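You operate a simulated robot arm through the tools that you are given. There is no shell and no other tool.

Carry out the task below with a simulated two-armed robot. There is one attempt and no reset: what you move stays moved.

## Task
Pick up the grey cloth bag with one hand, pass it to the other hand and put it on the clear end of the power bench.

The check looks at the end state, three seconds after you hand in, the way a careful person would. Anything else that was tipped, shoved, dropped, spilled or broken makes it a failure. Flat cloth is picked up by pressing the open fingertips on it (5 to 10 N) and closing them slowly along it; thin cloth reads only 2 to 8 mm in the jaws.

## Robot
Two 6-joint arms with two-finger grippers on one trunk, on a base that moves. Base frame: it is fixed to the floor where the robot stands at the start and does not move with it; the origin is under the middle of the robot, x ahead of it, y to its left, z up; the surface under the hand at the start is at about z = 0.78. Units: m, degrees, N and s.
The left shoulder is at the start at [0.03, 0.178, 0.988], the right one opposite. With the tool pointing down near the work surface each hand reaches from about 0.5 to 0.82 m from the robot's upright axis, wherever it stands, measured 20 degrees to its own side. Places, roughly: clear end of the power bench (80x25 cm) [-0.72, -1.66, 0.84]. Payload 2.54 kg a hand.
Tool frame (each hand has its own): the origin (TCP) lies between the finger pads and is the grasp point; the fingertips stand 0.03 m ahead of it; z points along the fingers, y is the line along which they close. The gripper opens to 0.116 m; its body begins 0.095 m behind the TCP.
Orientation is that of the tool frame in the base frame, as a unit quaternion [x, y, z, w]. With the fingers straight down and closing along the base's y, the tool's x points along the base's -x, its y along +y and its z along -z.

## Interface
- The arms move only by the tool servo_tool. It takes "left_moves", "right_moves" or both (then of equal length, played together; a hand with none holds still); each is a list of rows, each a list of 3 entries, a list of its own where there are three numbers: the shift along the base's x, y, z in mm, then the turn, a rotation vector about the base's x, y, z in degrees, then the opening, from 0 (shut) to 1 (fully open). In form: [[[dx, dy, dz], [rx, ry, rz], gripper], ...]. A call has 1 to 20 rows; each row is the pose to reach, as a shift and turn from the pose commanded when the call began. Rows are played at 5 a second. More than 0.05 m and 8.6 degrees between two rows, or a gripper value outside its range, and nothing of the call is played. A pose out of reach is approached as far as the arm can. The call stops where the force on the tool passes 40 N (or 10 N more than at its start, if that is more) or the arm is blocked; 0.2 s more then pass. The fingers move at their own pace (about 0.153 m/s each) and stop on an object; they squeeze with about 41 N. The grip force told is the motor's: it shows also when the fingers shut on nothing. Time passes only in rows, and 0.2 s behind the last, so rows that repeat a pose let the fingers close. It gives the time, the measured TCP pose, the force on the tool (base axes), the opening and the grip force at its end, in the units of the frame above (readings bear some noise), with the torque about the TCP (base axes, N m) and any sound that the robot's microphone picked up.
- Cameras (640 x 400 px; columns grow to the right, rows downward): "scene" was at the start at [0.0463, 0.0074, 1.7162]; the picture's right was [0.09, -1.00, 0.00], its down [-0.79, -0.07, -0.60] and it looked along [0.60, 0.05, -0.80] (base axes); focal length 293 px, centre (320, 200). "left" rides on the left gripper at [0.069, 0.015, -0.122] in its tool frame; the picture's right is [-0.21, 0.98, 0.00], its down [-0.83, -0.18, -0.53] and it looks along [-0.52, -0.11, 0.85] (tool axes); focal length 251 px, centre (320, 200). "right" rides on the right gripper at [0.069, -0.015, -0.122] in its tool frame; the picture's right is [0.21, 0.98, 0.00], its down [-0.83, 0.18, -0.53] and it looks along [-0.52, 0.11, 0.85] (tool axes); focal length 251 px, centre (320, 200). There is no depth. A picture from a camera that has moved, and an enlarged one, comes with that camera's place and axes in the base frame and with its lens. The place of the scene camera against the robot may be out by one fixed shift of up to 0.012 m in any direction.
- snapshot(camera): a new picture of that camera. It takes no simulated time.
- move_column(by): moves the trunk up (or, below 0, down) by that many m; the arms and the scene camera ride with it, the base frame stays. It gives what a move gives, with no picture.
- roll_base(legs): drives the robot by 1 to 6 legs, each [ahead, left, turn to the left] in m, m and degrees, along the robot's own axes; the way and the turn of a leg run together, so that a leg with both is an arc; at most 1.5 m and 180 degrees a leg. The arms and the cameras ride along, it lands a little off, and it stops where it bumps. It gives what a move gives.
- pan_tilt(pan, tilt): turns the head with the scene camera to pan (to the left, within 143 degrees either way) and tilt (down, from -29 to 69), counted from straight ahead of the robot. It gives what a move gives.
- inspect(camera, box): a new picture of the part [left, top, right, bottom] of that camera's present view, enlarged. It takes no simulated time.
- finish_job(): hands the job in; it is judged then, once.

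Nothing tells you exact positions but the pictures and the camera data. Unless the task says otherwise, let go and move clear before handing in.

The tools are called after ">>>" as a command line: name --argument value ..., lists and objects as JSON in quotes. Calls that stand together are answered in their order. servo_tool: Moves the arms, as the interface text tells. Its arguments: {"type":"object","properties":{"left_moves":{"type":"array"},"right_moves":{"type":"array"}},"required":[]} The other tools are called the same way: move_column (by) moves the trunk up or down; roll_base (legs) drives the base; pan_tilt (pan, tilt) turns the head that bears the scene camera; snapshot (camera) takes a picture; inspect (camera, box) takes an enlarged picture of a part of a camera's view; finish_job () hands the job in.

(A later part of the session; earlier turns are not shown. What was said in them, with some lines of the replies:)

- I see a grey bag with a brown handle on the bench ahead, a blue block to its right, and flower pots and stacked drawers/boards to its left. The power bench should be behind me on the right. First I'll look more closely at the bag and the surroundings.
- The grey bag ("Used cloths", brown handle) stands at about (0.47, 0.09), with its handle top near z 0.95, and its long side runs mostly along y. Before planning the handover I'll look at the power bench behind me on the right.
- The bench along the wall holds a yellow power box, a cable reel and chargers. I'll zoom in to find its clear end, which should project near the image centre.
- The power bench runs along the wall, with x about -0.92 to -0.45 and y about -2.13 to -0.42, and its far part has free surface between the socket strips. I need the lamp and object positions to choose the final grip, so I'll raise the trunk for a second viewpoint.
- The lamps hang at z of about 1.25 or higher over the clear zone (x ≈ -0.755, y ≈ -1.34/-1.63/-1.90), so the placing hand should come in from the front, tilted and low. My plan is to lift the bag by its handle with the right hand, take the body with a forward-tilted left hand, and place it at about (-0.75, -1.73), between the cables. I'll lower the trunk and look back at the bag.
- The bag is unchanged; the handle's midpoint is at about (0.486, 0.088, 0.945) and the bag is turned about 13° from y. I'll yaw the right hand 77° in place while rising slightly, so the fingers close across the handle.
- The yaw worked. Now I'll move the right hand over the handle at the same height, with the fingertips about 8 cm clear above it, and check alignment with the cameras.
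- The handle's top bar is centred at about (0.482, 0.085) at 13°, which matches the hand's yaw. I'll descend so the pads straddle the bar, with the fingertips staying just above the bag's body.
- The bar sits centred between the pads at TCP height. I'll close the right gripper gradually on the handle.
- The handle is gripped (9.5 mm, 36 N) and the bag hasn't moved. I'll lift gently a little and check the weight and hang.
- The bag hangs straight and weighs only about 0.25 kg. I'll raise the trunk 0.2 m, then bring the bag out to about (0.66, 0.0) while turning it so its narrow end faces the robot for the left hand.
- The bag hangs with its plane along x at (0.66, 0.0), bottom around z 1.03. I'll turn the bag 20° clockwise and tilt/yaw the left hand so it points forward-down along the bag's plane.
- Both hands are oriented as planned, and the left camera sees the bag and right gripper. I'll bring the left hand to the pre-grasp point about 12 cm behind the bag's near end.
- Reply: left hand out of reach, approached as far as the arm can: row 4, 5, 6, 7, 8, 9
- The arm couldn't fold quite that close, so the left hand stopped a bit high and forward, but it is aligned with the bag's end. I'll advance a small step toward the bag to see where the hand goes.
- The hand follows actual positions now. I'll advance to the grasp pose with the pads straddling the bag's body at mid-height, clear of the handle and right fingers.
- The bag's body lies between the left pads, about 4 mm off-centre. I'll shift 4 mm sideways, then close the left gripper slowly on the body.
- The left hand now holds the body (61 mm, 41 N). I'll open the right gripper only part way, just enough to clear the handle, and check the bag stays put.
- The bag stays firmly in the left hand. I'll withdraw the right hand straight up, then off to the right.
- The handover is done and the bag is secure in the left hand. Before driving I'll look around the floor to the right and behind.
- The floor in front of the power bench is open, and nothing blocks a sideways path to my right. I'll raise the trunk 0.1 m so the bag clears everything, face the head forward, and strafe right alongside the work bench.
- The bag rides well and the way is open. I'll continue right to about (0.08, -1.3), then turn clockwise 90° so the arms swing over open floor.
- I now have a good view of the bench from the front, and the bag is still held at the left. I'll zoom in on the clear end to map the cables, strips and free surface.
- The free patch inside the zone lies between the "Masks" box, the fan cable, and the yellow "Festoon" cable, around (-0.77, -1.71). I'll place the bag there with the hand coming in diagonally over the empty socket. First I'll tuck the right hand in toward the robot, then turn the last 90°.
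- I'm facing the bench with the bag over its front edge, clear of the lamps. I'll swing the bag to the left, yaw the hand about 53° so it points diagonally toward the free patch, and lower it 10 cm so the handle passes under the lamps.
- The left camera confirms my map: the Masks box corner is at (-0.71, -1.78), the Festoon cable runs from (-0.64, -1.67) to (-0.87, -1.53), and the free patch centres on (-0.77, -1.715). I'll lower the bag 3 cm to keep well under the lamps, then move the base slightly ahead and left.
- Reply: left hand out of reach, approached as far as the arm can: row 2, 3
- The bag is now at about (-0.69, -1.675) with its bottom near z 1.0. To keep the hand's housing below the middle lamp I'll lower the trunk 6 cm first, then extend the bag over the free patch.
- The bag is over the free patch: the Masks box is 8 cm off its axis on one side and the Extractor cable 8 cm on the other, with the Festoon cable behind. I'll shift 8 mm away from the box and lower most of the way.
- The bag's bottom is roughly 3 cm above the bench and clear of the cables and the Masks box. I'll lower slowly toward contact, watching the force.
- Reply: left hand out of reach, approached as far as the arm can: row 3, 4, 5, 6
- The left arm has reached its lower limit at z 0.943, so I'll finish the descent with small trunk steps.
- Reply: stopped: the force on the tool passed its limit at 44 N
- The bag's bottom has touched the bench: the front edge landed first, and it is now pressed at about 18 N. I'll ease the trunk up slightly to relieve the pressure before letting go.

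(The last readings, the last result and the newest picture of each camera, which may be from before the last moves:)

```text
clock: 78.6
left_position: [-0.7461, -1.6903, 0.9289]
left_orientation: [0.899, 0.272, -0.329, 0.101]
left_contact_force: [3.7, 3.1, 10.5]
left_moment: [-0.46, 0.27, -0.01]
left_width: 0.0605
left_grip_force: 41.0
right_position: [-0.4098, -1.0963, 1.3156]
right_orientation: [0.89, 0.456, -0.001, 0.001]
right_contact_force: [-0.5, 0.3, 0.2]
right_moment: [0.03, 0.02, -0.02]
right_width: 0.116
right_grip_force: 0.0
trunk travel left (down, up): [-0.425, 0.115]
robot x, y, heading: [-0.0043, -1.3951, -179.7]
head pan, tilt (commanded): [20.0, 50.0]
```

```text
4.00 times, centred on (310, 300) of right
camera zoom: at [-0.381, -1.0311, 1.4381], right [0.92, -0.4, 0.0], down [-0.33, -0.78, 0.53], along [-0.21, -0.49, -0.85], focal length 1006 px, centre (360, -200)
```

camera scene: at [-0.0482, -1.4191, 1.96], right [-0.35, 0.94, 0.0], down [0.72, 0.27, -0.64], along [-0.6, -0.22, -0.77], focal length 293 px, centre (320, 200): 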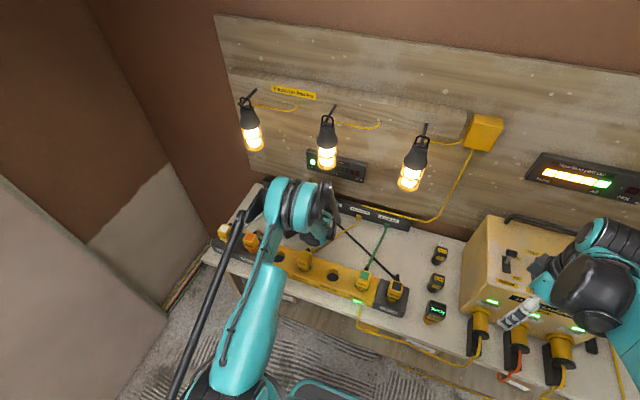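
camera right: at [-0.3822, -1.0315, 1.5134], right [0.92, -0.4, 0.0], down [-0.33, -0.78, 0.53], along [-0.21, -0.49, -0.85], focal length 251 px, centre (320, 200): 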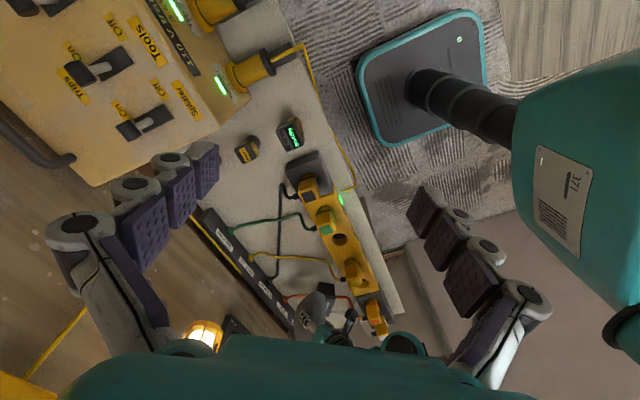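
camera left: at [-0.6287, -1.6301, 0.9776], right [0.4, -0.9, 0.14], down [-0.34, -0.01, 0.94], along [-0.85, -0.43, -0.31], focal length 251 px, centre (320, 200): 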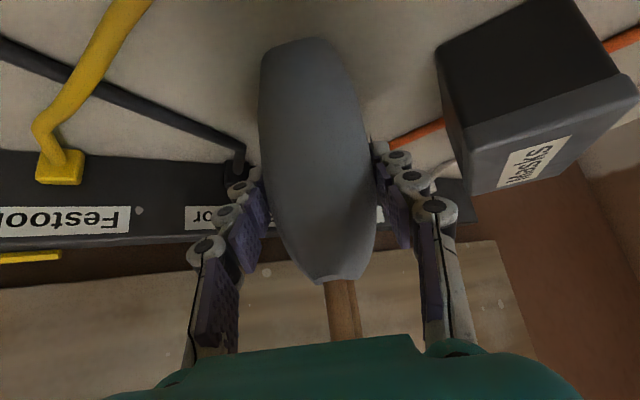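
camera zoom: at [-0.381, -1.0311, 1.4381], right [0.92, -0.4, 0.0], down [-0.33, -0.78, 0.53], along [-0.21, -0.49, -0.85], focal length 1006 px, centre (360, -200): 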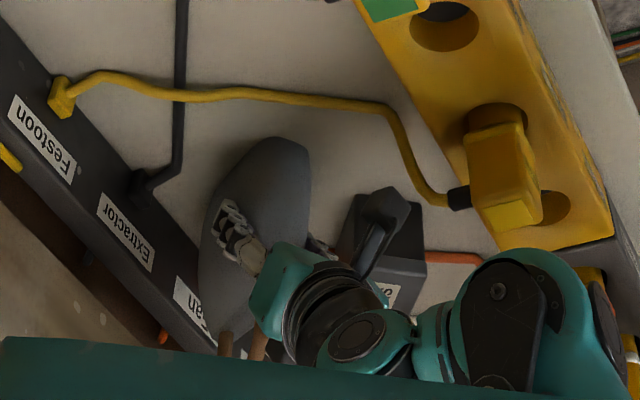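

The bag stands on the bench, with its load centred under it and the Masks box and cables untouched. I'll open the left fingers just a little to release it.

>>> servo_tool --left_moves '[[[0, 0, 0], [0, 0, 0], 0.5], [[0, 0, 0], [0, 0, 0], 0.54], [[0, 0, 0], [0, 0, 0], 0.58], [[0, 0, 0], [0, 0, 0], 0.62], [[0, 0, 0], [0, 0, 0], 0.66], [[0, 0, 0], [0, 0, 0], 0.69], [[0, 0, 0], [0, 0, 0], 0.69], [[0, 0, 0], [0, 0, 0], 0.69]]'

>>> snapshot --camera "left"

>>> inspect --camera "right" --box '[230, 250, 390, 350]'

```text
clock: 80.4
left_position: [-0.7488, -1.6909, 0.929]
left_orientation: [0.899, 0.271, -0.328, 0.1]
left_contact_force: [0.1, -0.3, -0.2]
left_moment: [-0.01, -0.01, -0.01]
left_width: 0.0803
left_grip_force: 0.2
right_position: [-0.411, -1.0956, 1.316]
right_orientation: [0.89, 0.456, 0.0, 0.001]
right_contact_force: [0.5, 0.3, 0.6]
right_moment: [0.03, 0.01, 0.04]
right_width: 0.1158
right_grip_force: 0.1
trunk travel left (down, up): [-0.425, 0.115]
robot x, y, heading: [-0.0067, -1.3942, -180.0]
head pan, tilt (commanded): [20.0, 50.0]
```

```text
taken
camera left: at [-0.6297, -1.6308, 0.9768], right [0.4, -0.9, 0.14], down [-0.34, -0.01, 0.94], along [-0.85, -0.43, -0.31], focal length 251 px, centre (320, 200)
```

left: 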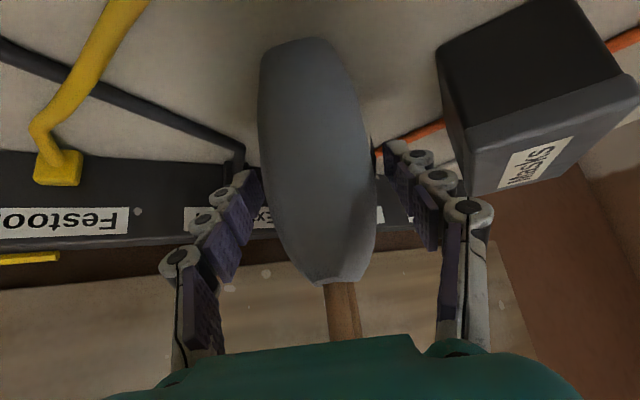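

```text
4.00 times, centred on (310, 300) of right
camera zoom: at [-0.3827, -1.032, 1.438], right [0.92, -0.4, 0.0], down [-0.34, -0.78, 0.53], along [-0.21, -0.49, -0.85], focal length 1006 px, centre (360, -200)
```

zoom: 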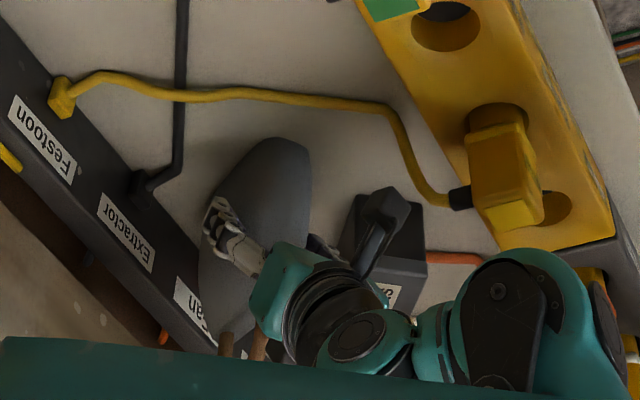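

The bag is released and standing on its own, with the fingers clear on both sides. I'll lift the hand straight up with the trunk so the fingertips rise above the Masks box.

>>> move_column --by 0.02

>>> snapshot --camera "left"

```text
clock: 81.1
left_position: [-0.7491, -1.6912, 0.9475]
left_orientation: [0.899, 0.271, -0.328, 0.099]
left_contact_force: [-0.4, 0.5, -0.5]
left_moment: [-0.01, 0.04, -0.01]
left_width: 0.0798
left_grip_force: 0.2
right_position: [-0.4116, -1.0963, 1.3356]
right_orientation: [0.89, 0.457, -0.001, -0.001]
right_contact_force: [0.0, 0.8, -0.8]
right_moment: [0.01, -0.01, 0.02]
right_width: 0.1162
right_grip_force: 0.2
trunk travel left (down, up): [-0.445, 0.095]
robot x, y, heading: [-0.0086, -1.3929, -179.7]
head pan, tilt (commanded): [20.0, 50.0]
```

```text
taken
camera left: at [-0.6299, -1.6308, 0.9966], right [0.4, -0.9, 0.14], down [-0.34, -0.01, 0.94], along [-0.85, -0.43, -0.31], focal length 251 px, centre (320, 200)
```

left: 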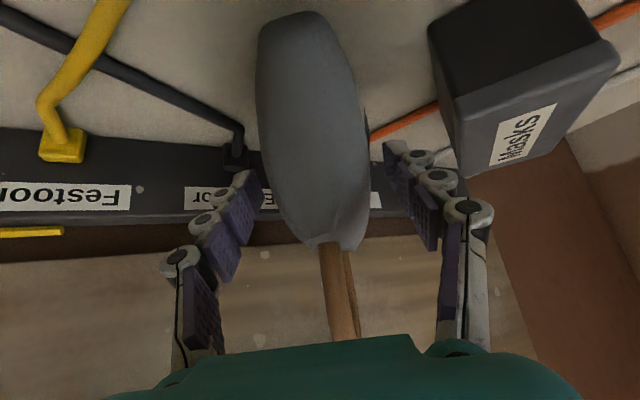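

The bag stays put. I'll rise another 4 cm, then open fully and back out along the hand's axis.

>>> move_column --by 0.04

>>> servo_tool --left_moves '[[[5, 3.3, 8], [0, 0, 0], 0.8], [[13, 8.8, 19], [0, 0, 0], 0.9], [[24, 16, 30], [0, 0, 0], 0.9], [[24, 16, 30], [0, 0, 0], 0.9]]'

>>> snapshot --camera "left"

>>> snapshot --camera "right"

```text
clock: 81.9
left_position: [-0.7494, -1.6907, 0.9882]
left_orientation: [0.899, 0.271, -0.328, 0.1]
left_contact_force: [-0.6, 0.7, -1.0]
left_moment: [0.01, 0.01, -0.02]
left_width: 0.0799
left_grip_force: 0.1
right_position: [-0.4117, -1.0965, 1.3765]
right_orientation: [0.89, 0.456, 0.0, 0.0]
right_contact_force: [0.6, -0.8, 0.4]
right_moment: [0.0, -0.01, 0.01]
right_width: 0.1157
right_grip_force: 0.1
trunk travel left (down, up): [-0.485, 0.055]
robot x, y, heading: [-0.0064, -1.3951, -179.7]
head pan, tilt (commanded): [20.0, 50.0]
```

```text
clock: 82.9
left_position: [-0.724, -1.6749, 1.0196]
left_orientation: [0.899, 0.271, -0.328, 0.1]
left_contact_force: [-0.2, -0.5, -0.3]
left_moment: [0.04, 0.0, 0.0]
left_width: 0.1047
left_grip_force: 0.1
right_position: [-0.4124, -1.0955, 1.3755]
right_orientation: [0.89, 0.456, 0.0, -0.001]
right_contact_force: [0.5, 0.3, -0.6]
right_moment: [0.0, 0.0, 0.0]
right_width: 0.116
right_grip_force: 0.0
trunk travel left (down, up): [-0.485, 0.055]
robot x, y, heading: [-0.0104, -1.3942, -179.8]
head pan, tilt (commanded): [20.0, 50.0]
```

```text
taken
camera left: at [-0.6056, -1.6149, 1.0666], right [0.4, -0.91, 0.14], down [-0.34, -0.01, 0.94], along [-0.85, -0.43, -0.31], focal length 251 px, centre (320, 200)
```

left: 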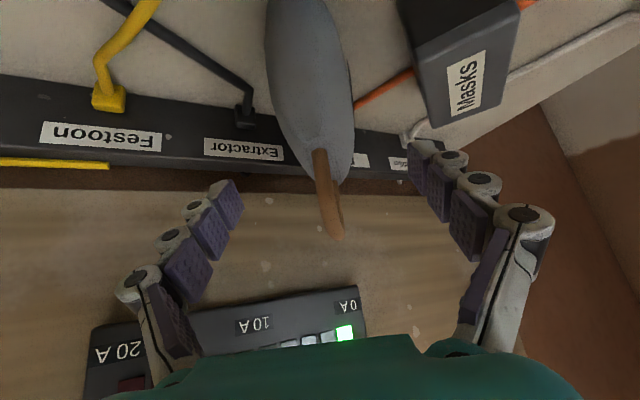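

```text
taken
camera right: at [-0.3831, -1.0323, 1.4979], right [0.92, -0.4, 0.0], down [-0.34, -0.78, 0.53], along [-0.21, -0.49, -0.85], focal length 251 px, centre (320, 200)
```

right: 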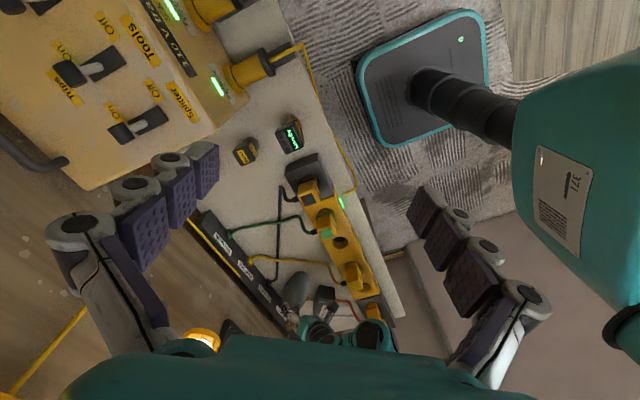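

The fingers are now behind and above the handle, and the bag hasn't moved. I'll back the base out diagonally along the hand's axis.

>>> roll_base --legs '[[-0.1, -0.066, 0]]'

>>> snapshot --camera "left"

>>> roll_base --legs '[[-0.12, -0.06, 0]]'

>>> snapshot --camera "left"

>>> snapshot --camera "right"

>>> snapshot --camera "scene"

```text
clock: 84.1
left_position: [-0.6264, -1.6099, 1.0185]
left_orientation: [0.9, 0.271, -0.328, 0.099]
left_contact_force: [0.9, 0.1, -0.3]
left_moment: [-0.01, -0.02, 0.0]
left_width: 0.1041
left_grip_force: 0.0
right_position: [-0.3134, -1.03, 1.377]
right_orientation: [0.89, 0.456, 0.001, 0.0]
right_contact_force: [0.0, 0.0, -0.4]
right_moment: [0.01, 0.01, -0.05]
right_width: 0.1162
right_grip_force: 0.0
trunk travel left (down, up): [-0.485, 0.055]
robot x, y, heading: [0.0891, -1.3295, -179.8]
head pan, tilt (commanded): [20.0, 50.0]
```

```text
taken
camera left: at [-0.5068, -1.5497, 1.0663], right [0.4, -0.9, 0.14], down [-0.34, -0.01, 0.94], along [-0.85, -0.43, -0.31], focal length 251 px, centre (320, 200)
```

left: 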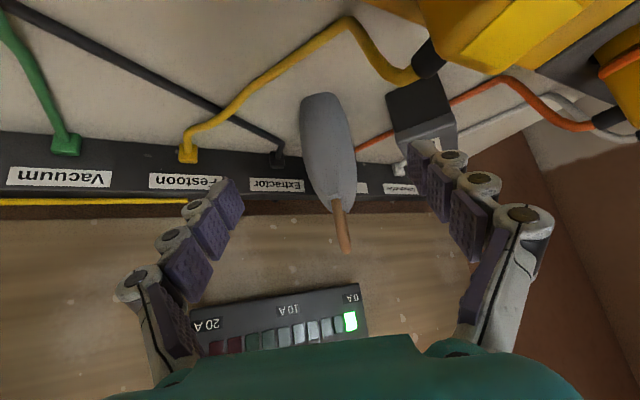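

```text
clock: 85.4
left_position: [-0.505, -1.549, 1.0184]
left_orientation: [0.899, 0.271, -0.328, 0.1]
left_contact_force: [-0.9, -0.2, -0.8]
left_moment: [-0.01, 0.02, 0.01]
left_width: 0.1043
left_grip_force: 0.0
right_position: [-0.1947, -0.9702, 1.3752]
right_orientation: [0.89, 0.456, 0.0, 0.001]
right_contact_force: [0.1, 1.0, 0.5]
right_moment: [0.04, -0.01, -0.02]
right_width: 0.1159
right_grip_force: 0.1
trunk travel left (down, up): [-0.485, 0.055]
robot x, y, heading: [0.2092, -1.2686, -179.6]
head pan, tilt (commanded): [20.0, 50.0]
```

```text
taken
camera left: at [-0.388, -1.4892, 1.0662], right [0.4, -0.9, 0.14], down [-0.34, -0.01, 0.94], along [-0.85, -0.43, -0.31], focal length 251 px, centre (320, 200)
```

left: 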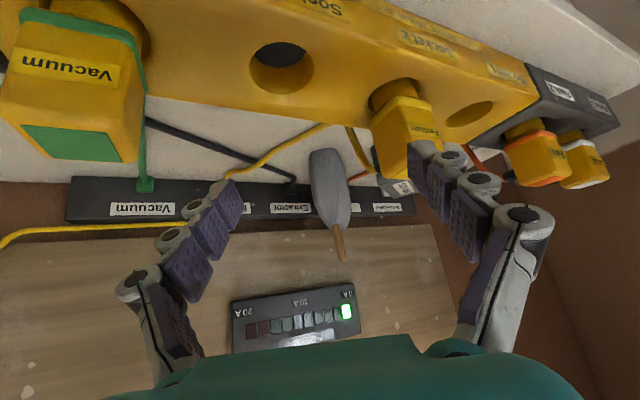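

```text
taken
camera right: at [-0.1659, -0.9061, 1.4978], right [0.92, -0.4, 0.0], down [-0.33, -0.78, 0.53], along [-0.21, -0.49, -0.85], focal length 251 px, centre (320, 200)
```

right: 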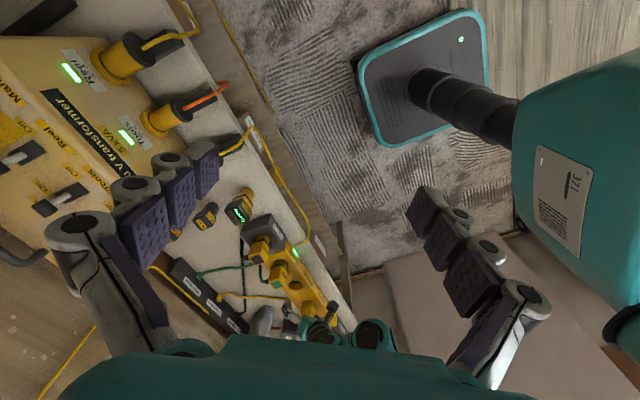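

```text
taken
camera scene: at [0.1685, -1.2934, 2.0045], right [-0.35, 0.94, 0.0], down [0.72, 0.27, -0.64], along [-0.6, -0.22, -0.77], focal length 293 px, centre (320, 200)
```

scene: 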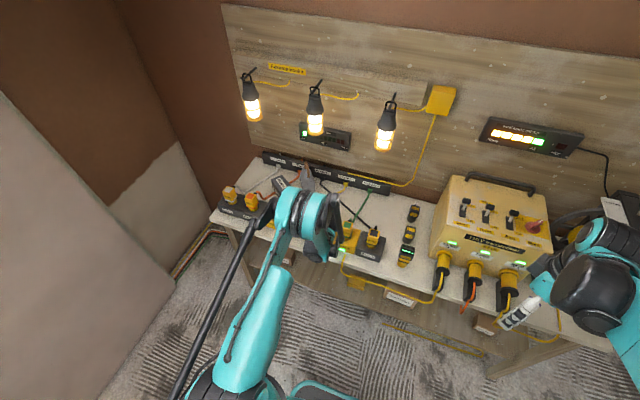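

The bag is standing alone on the bench and both hands are away from it. I'll zoom in to check it and its neighbours.

>>> inspect --camera "scene" --box '[230, 130, 390, 230]'

>>> inspect --camera "left" --box '[220, 110, 460, 270]'

>>> inspect --camera "right" --box '[180, 230, 380, 355]'

```text
4.00 times, centred on (310, 180) of scene
camera zoom: at [0.1685, -1.2934, 2.0045], right [-0.35, 0.94, 0.0], down [0.72, 0.27, -0.64], along [-0.6, -0.22, -0.77], focal length 1173 px, centre (360, 280)
```

zoom: 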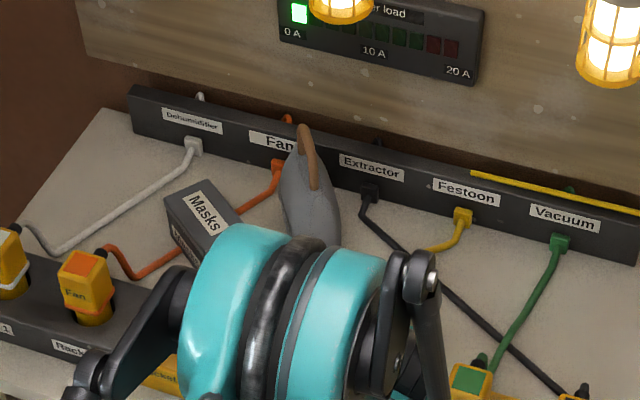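

```text
2.50 times, centred on (340, 190) of left
camera zoom: at [-0.388, -1.4892, 1.0662], right [0.4, -0.9, 0.14], down [-0.34, -0.01, 0.94], along [-0.85, -0.43, -0.31], focal length 629 px, centre (270, 225)
```

zoom: 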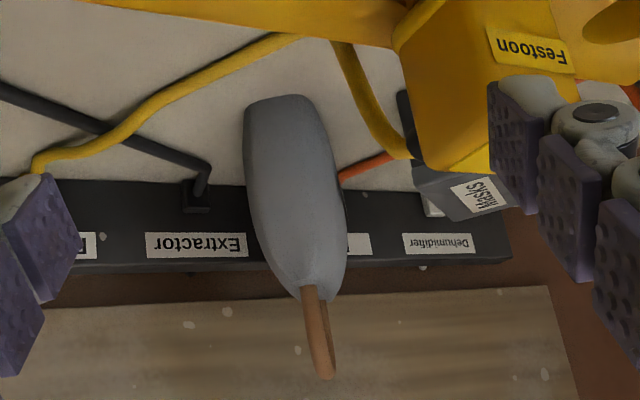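

```text
3.20 times, centred on (280, 292) of right
camera zoom: at [-0.1659, -0.9061, 1.4978], right [0.92, -0.4, 0.0], down [-0.33, -0.78, 0.53], along [-0.21, -0.49, -0.85], focal length 805 px, centre (448, -96)
```

zoom: 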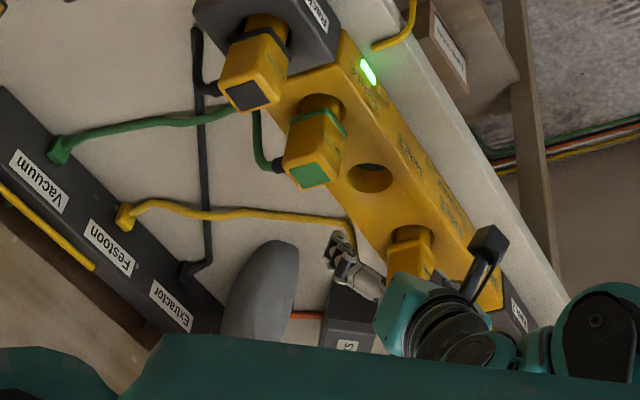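

The bag stands upright on the bench between the Masks box and the cables, touching nothing. I'll raise the left hand away from the sockets for good clearance and take a last look.

>>> servo_tool --left_moves '[[[0, 0, 20], [0, 0, 0], 0.9], [[0, 0, 45], [0, 0, 0], 0.9], [[5, 0, 75], [0, 0, 0], 0.9], [[5, 0, 105], [0, 0, 0], 0.9], [[5, 0, 130], [0, 0, 0], 0.9], [[5, 0, 130], [0, 0, 0], 0.9]]'

>>> roll_base --legs '[[0, 0.25, 0]]'

>>> pan_tilt --pan 0 --tilt 45

>>> snapshot --camera "scene"

>>> snapshot --camera "left"

```text
clock: 86.8
left_position: [-0.5016, -1.5493, 1.1484]
left_orientation: [0.899, 0.271, -0.329, 0.1]
left_contact_force: [-0.1, 0.2, -0.6]
left_moment: [0.01, 0.04, -0.01]
left_width: 0.1045
left_grip_force: 0.2
right_position: [-0.1946, -0.9709, 1.3764]
right_orientation: [0.889, 0.457, -0.001, 0.0]
right_contact_force: [0.2, -1.0, 0.3]
right_moment: [0.02, -0.01, -0.01]
right_width: 0.1158
right_grip_force: 0.1
trunk travel left (down, up): [-0.485, 0.055]
robot x, y, heading: [0.2107, -1.2692, -179.6]
head pan, tilt (commanded): [20.0, 50.0]
```

```text
clock: 88.7
left_position: [-0.5, -1.8008, 1.1482]
left_orientation: [0.899, 0.27, -0.329, 0.099]
left_contact_force: [-0.6, -0.3, -0.4]
left_moment: [-0.01, 0.01, 0.02]
left_width: 0.1045
left_grip_force: 0.0
right_position: [-0.1927, -1.2215, 1.3755]
right_orientation: [0.89, 0.456, 0.0, 0.0]
right_contact_force: [0.5, 0.2, -0.9]
right_moment: [-0.01, 0.0, -0.01]
right_width: 0.1161
right_grip_force: 0.0
trunk travel left (down, up): [-0.485, 0.055]
robot x, y, heading: [0.2094, -1.5191, -179.9]
head pan, tilt (commanded): [20.0, 50.0]
```

```text
clock: 89.5
left_position: [-0.4993, -1.7997, 1.1491]
left_orientation: [0.899, 0.272, -0.328, 0.1]
left_contact_force: [0.3, -1.2, 0.7]
left_moment: [-0.02, 0.0, -0.01]
left_width: 0.1044
left_grip_force: 0.2
right_position: [-0.1933, -1.2215, 1.3752]
right_orientation: [0.889, 0.457, 0.0, 0.0]
right_contact_force: [0.2, 0.7, -0.1]
right_moment: [-0.04, -0.01, -0.02]
right_width: 0.116
right_grip_force: 0.2
trunk travel left (down, up): [-0.485, 0.055]
robot x, y, heading: [0.2107, -1.5159, -179.8]
head pan, tilt (commanded): [0.0, 45.0]
```

```text
taken
camera scene: at [0.1619, -1.5185, 2.0114], right [-0.01, 1.0, 0.0], down [0.71, 0.0, -0.71], along [-0.71, 0.0, -0.71], focal length 293 px, centre (320, 200)
```

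scene: 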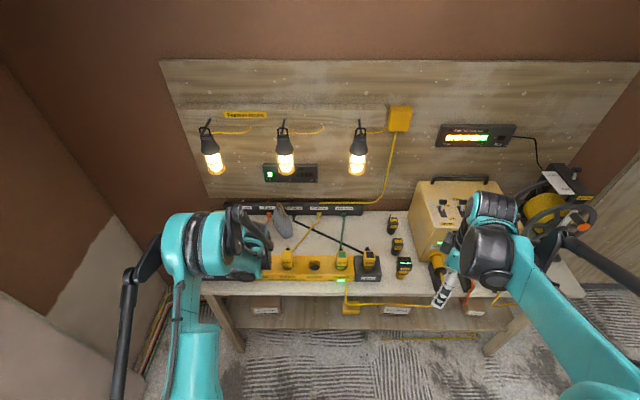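

```text
taken
camera left: at [-0.3813, -1.7409, 1.1966], right [0.4, -0.9, 0.14], down [-0.34, -0.01, 0.94], along [-0.85, -0.43, -0.31], focal length 251 px, centre (320, 200)
```

left: 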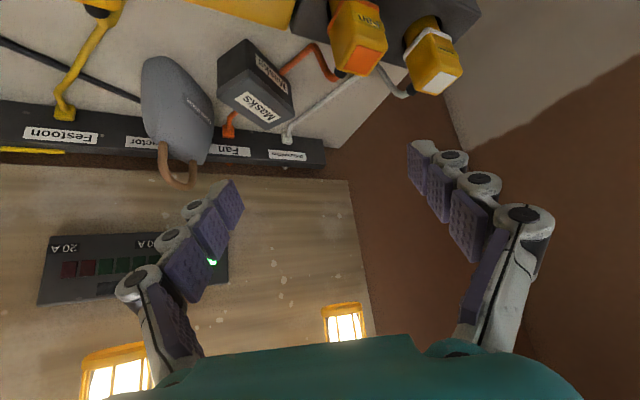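

>>> inspect --camera "scene" --box '[230, 180, 390, 280]'

>>> inspect --camera "left" --box '[100, 30, 340, 190]'

```text
4.00 times, centred on (310, 230) of scene
camera zoom: at [0.1619, -1.5185, 2.0114], right [-0.01, 1.0, 0.0], down [0.71, 0.0, -0.71], along [-0.71, 0.0, -0.71], focal length 1173 px, centre (360, 80)
```

zoom: 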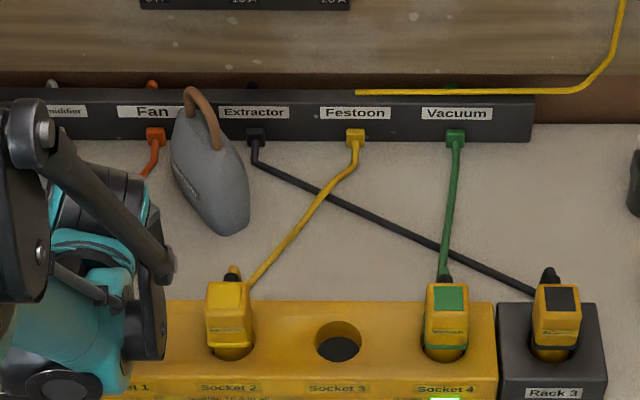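

```text
2.50 times, centred on (220, 110) of left
camera zoom: at [-0.3813, -1.7409, 1.1966], right [0.4, -0.9, 0.14], down [-0.34, -0.01, 0.94], along [-0.85, -0.43, -0.31], focal length 629 px, centre (570, 425)
```

zoom: 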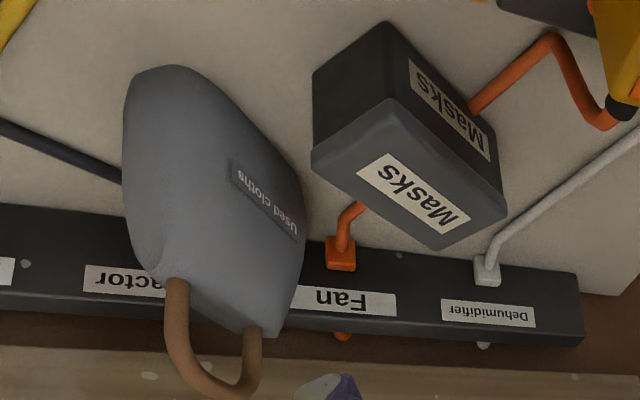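

The bag stands upright and free in the clear patch. The plugs, cables, Masks box and lamps look undisturbed, and both hands are empty and clear, so I'm handing in.

>>> finish_job

```text
The job is handed in.
```

I picked up the grey cloth bag by its handle with the right hand and passed it to the left hand in the air. It now stands upright on the clear end of the power bench, at about (-0.77, -1.71). I've handed the job in; no result came back from the check.

- **Where it stands:** between the "Masks" box, the "Fan" and "Extractor" cables and the yellow "Festoon" cable. In the final pictures it touches none of them.
- **Surroundings:** in those pictures nothing else on the power bench looks tipped or shifted. I didn't look back at the first bench after driving away.
- **Setting down:** on the last trunk step down, the force on the hand peaked at 44 N and the move stopped itself. I eased the trunk up before letting go, and the bag stayed upright.
- **Robot:** both hands are empty and clear of the bag.
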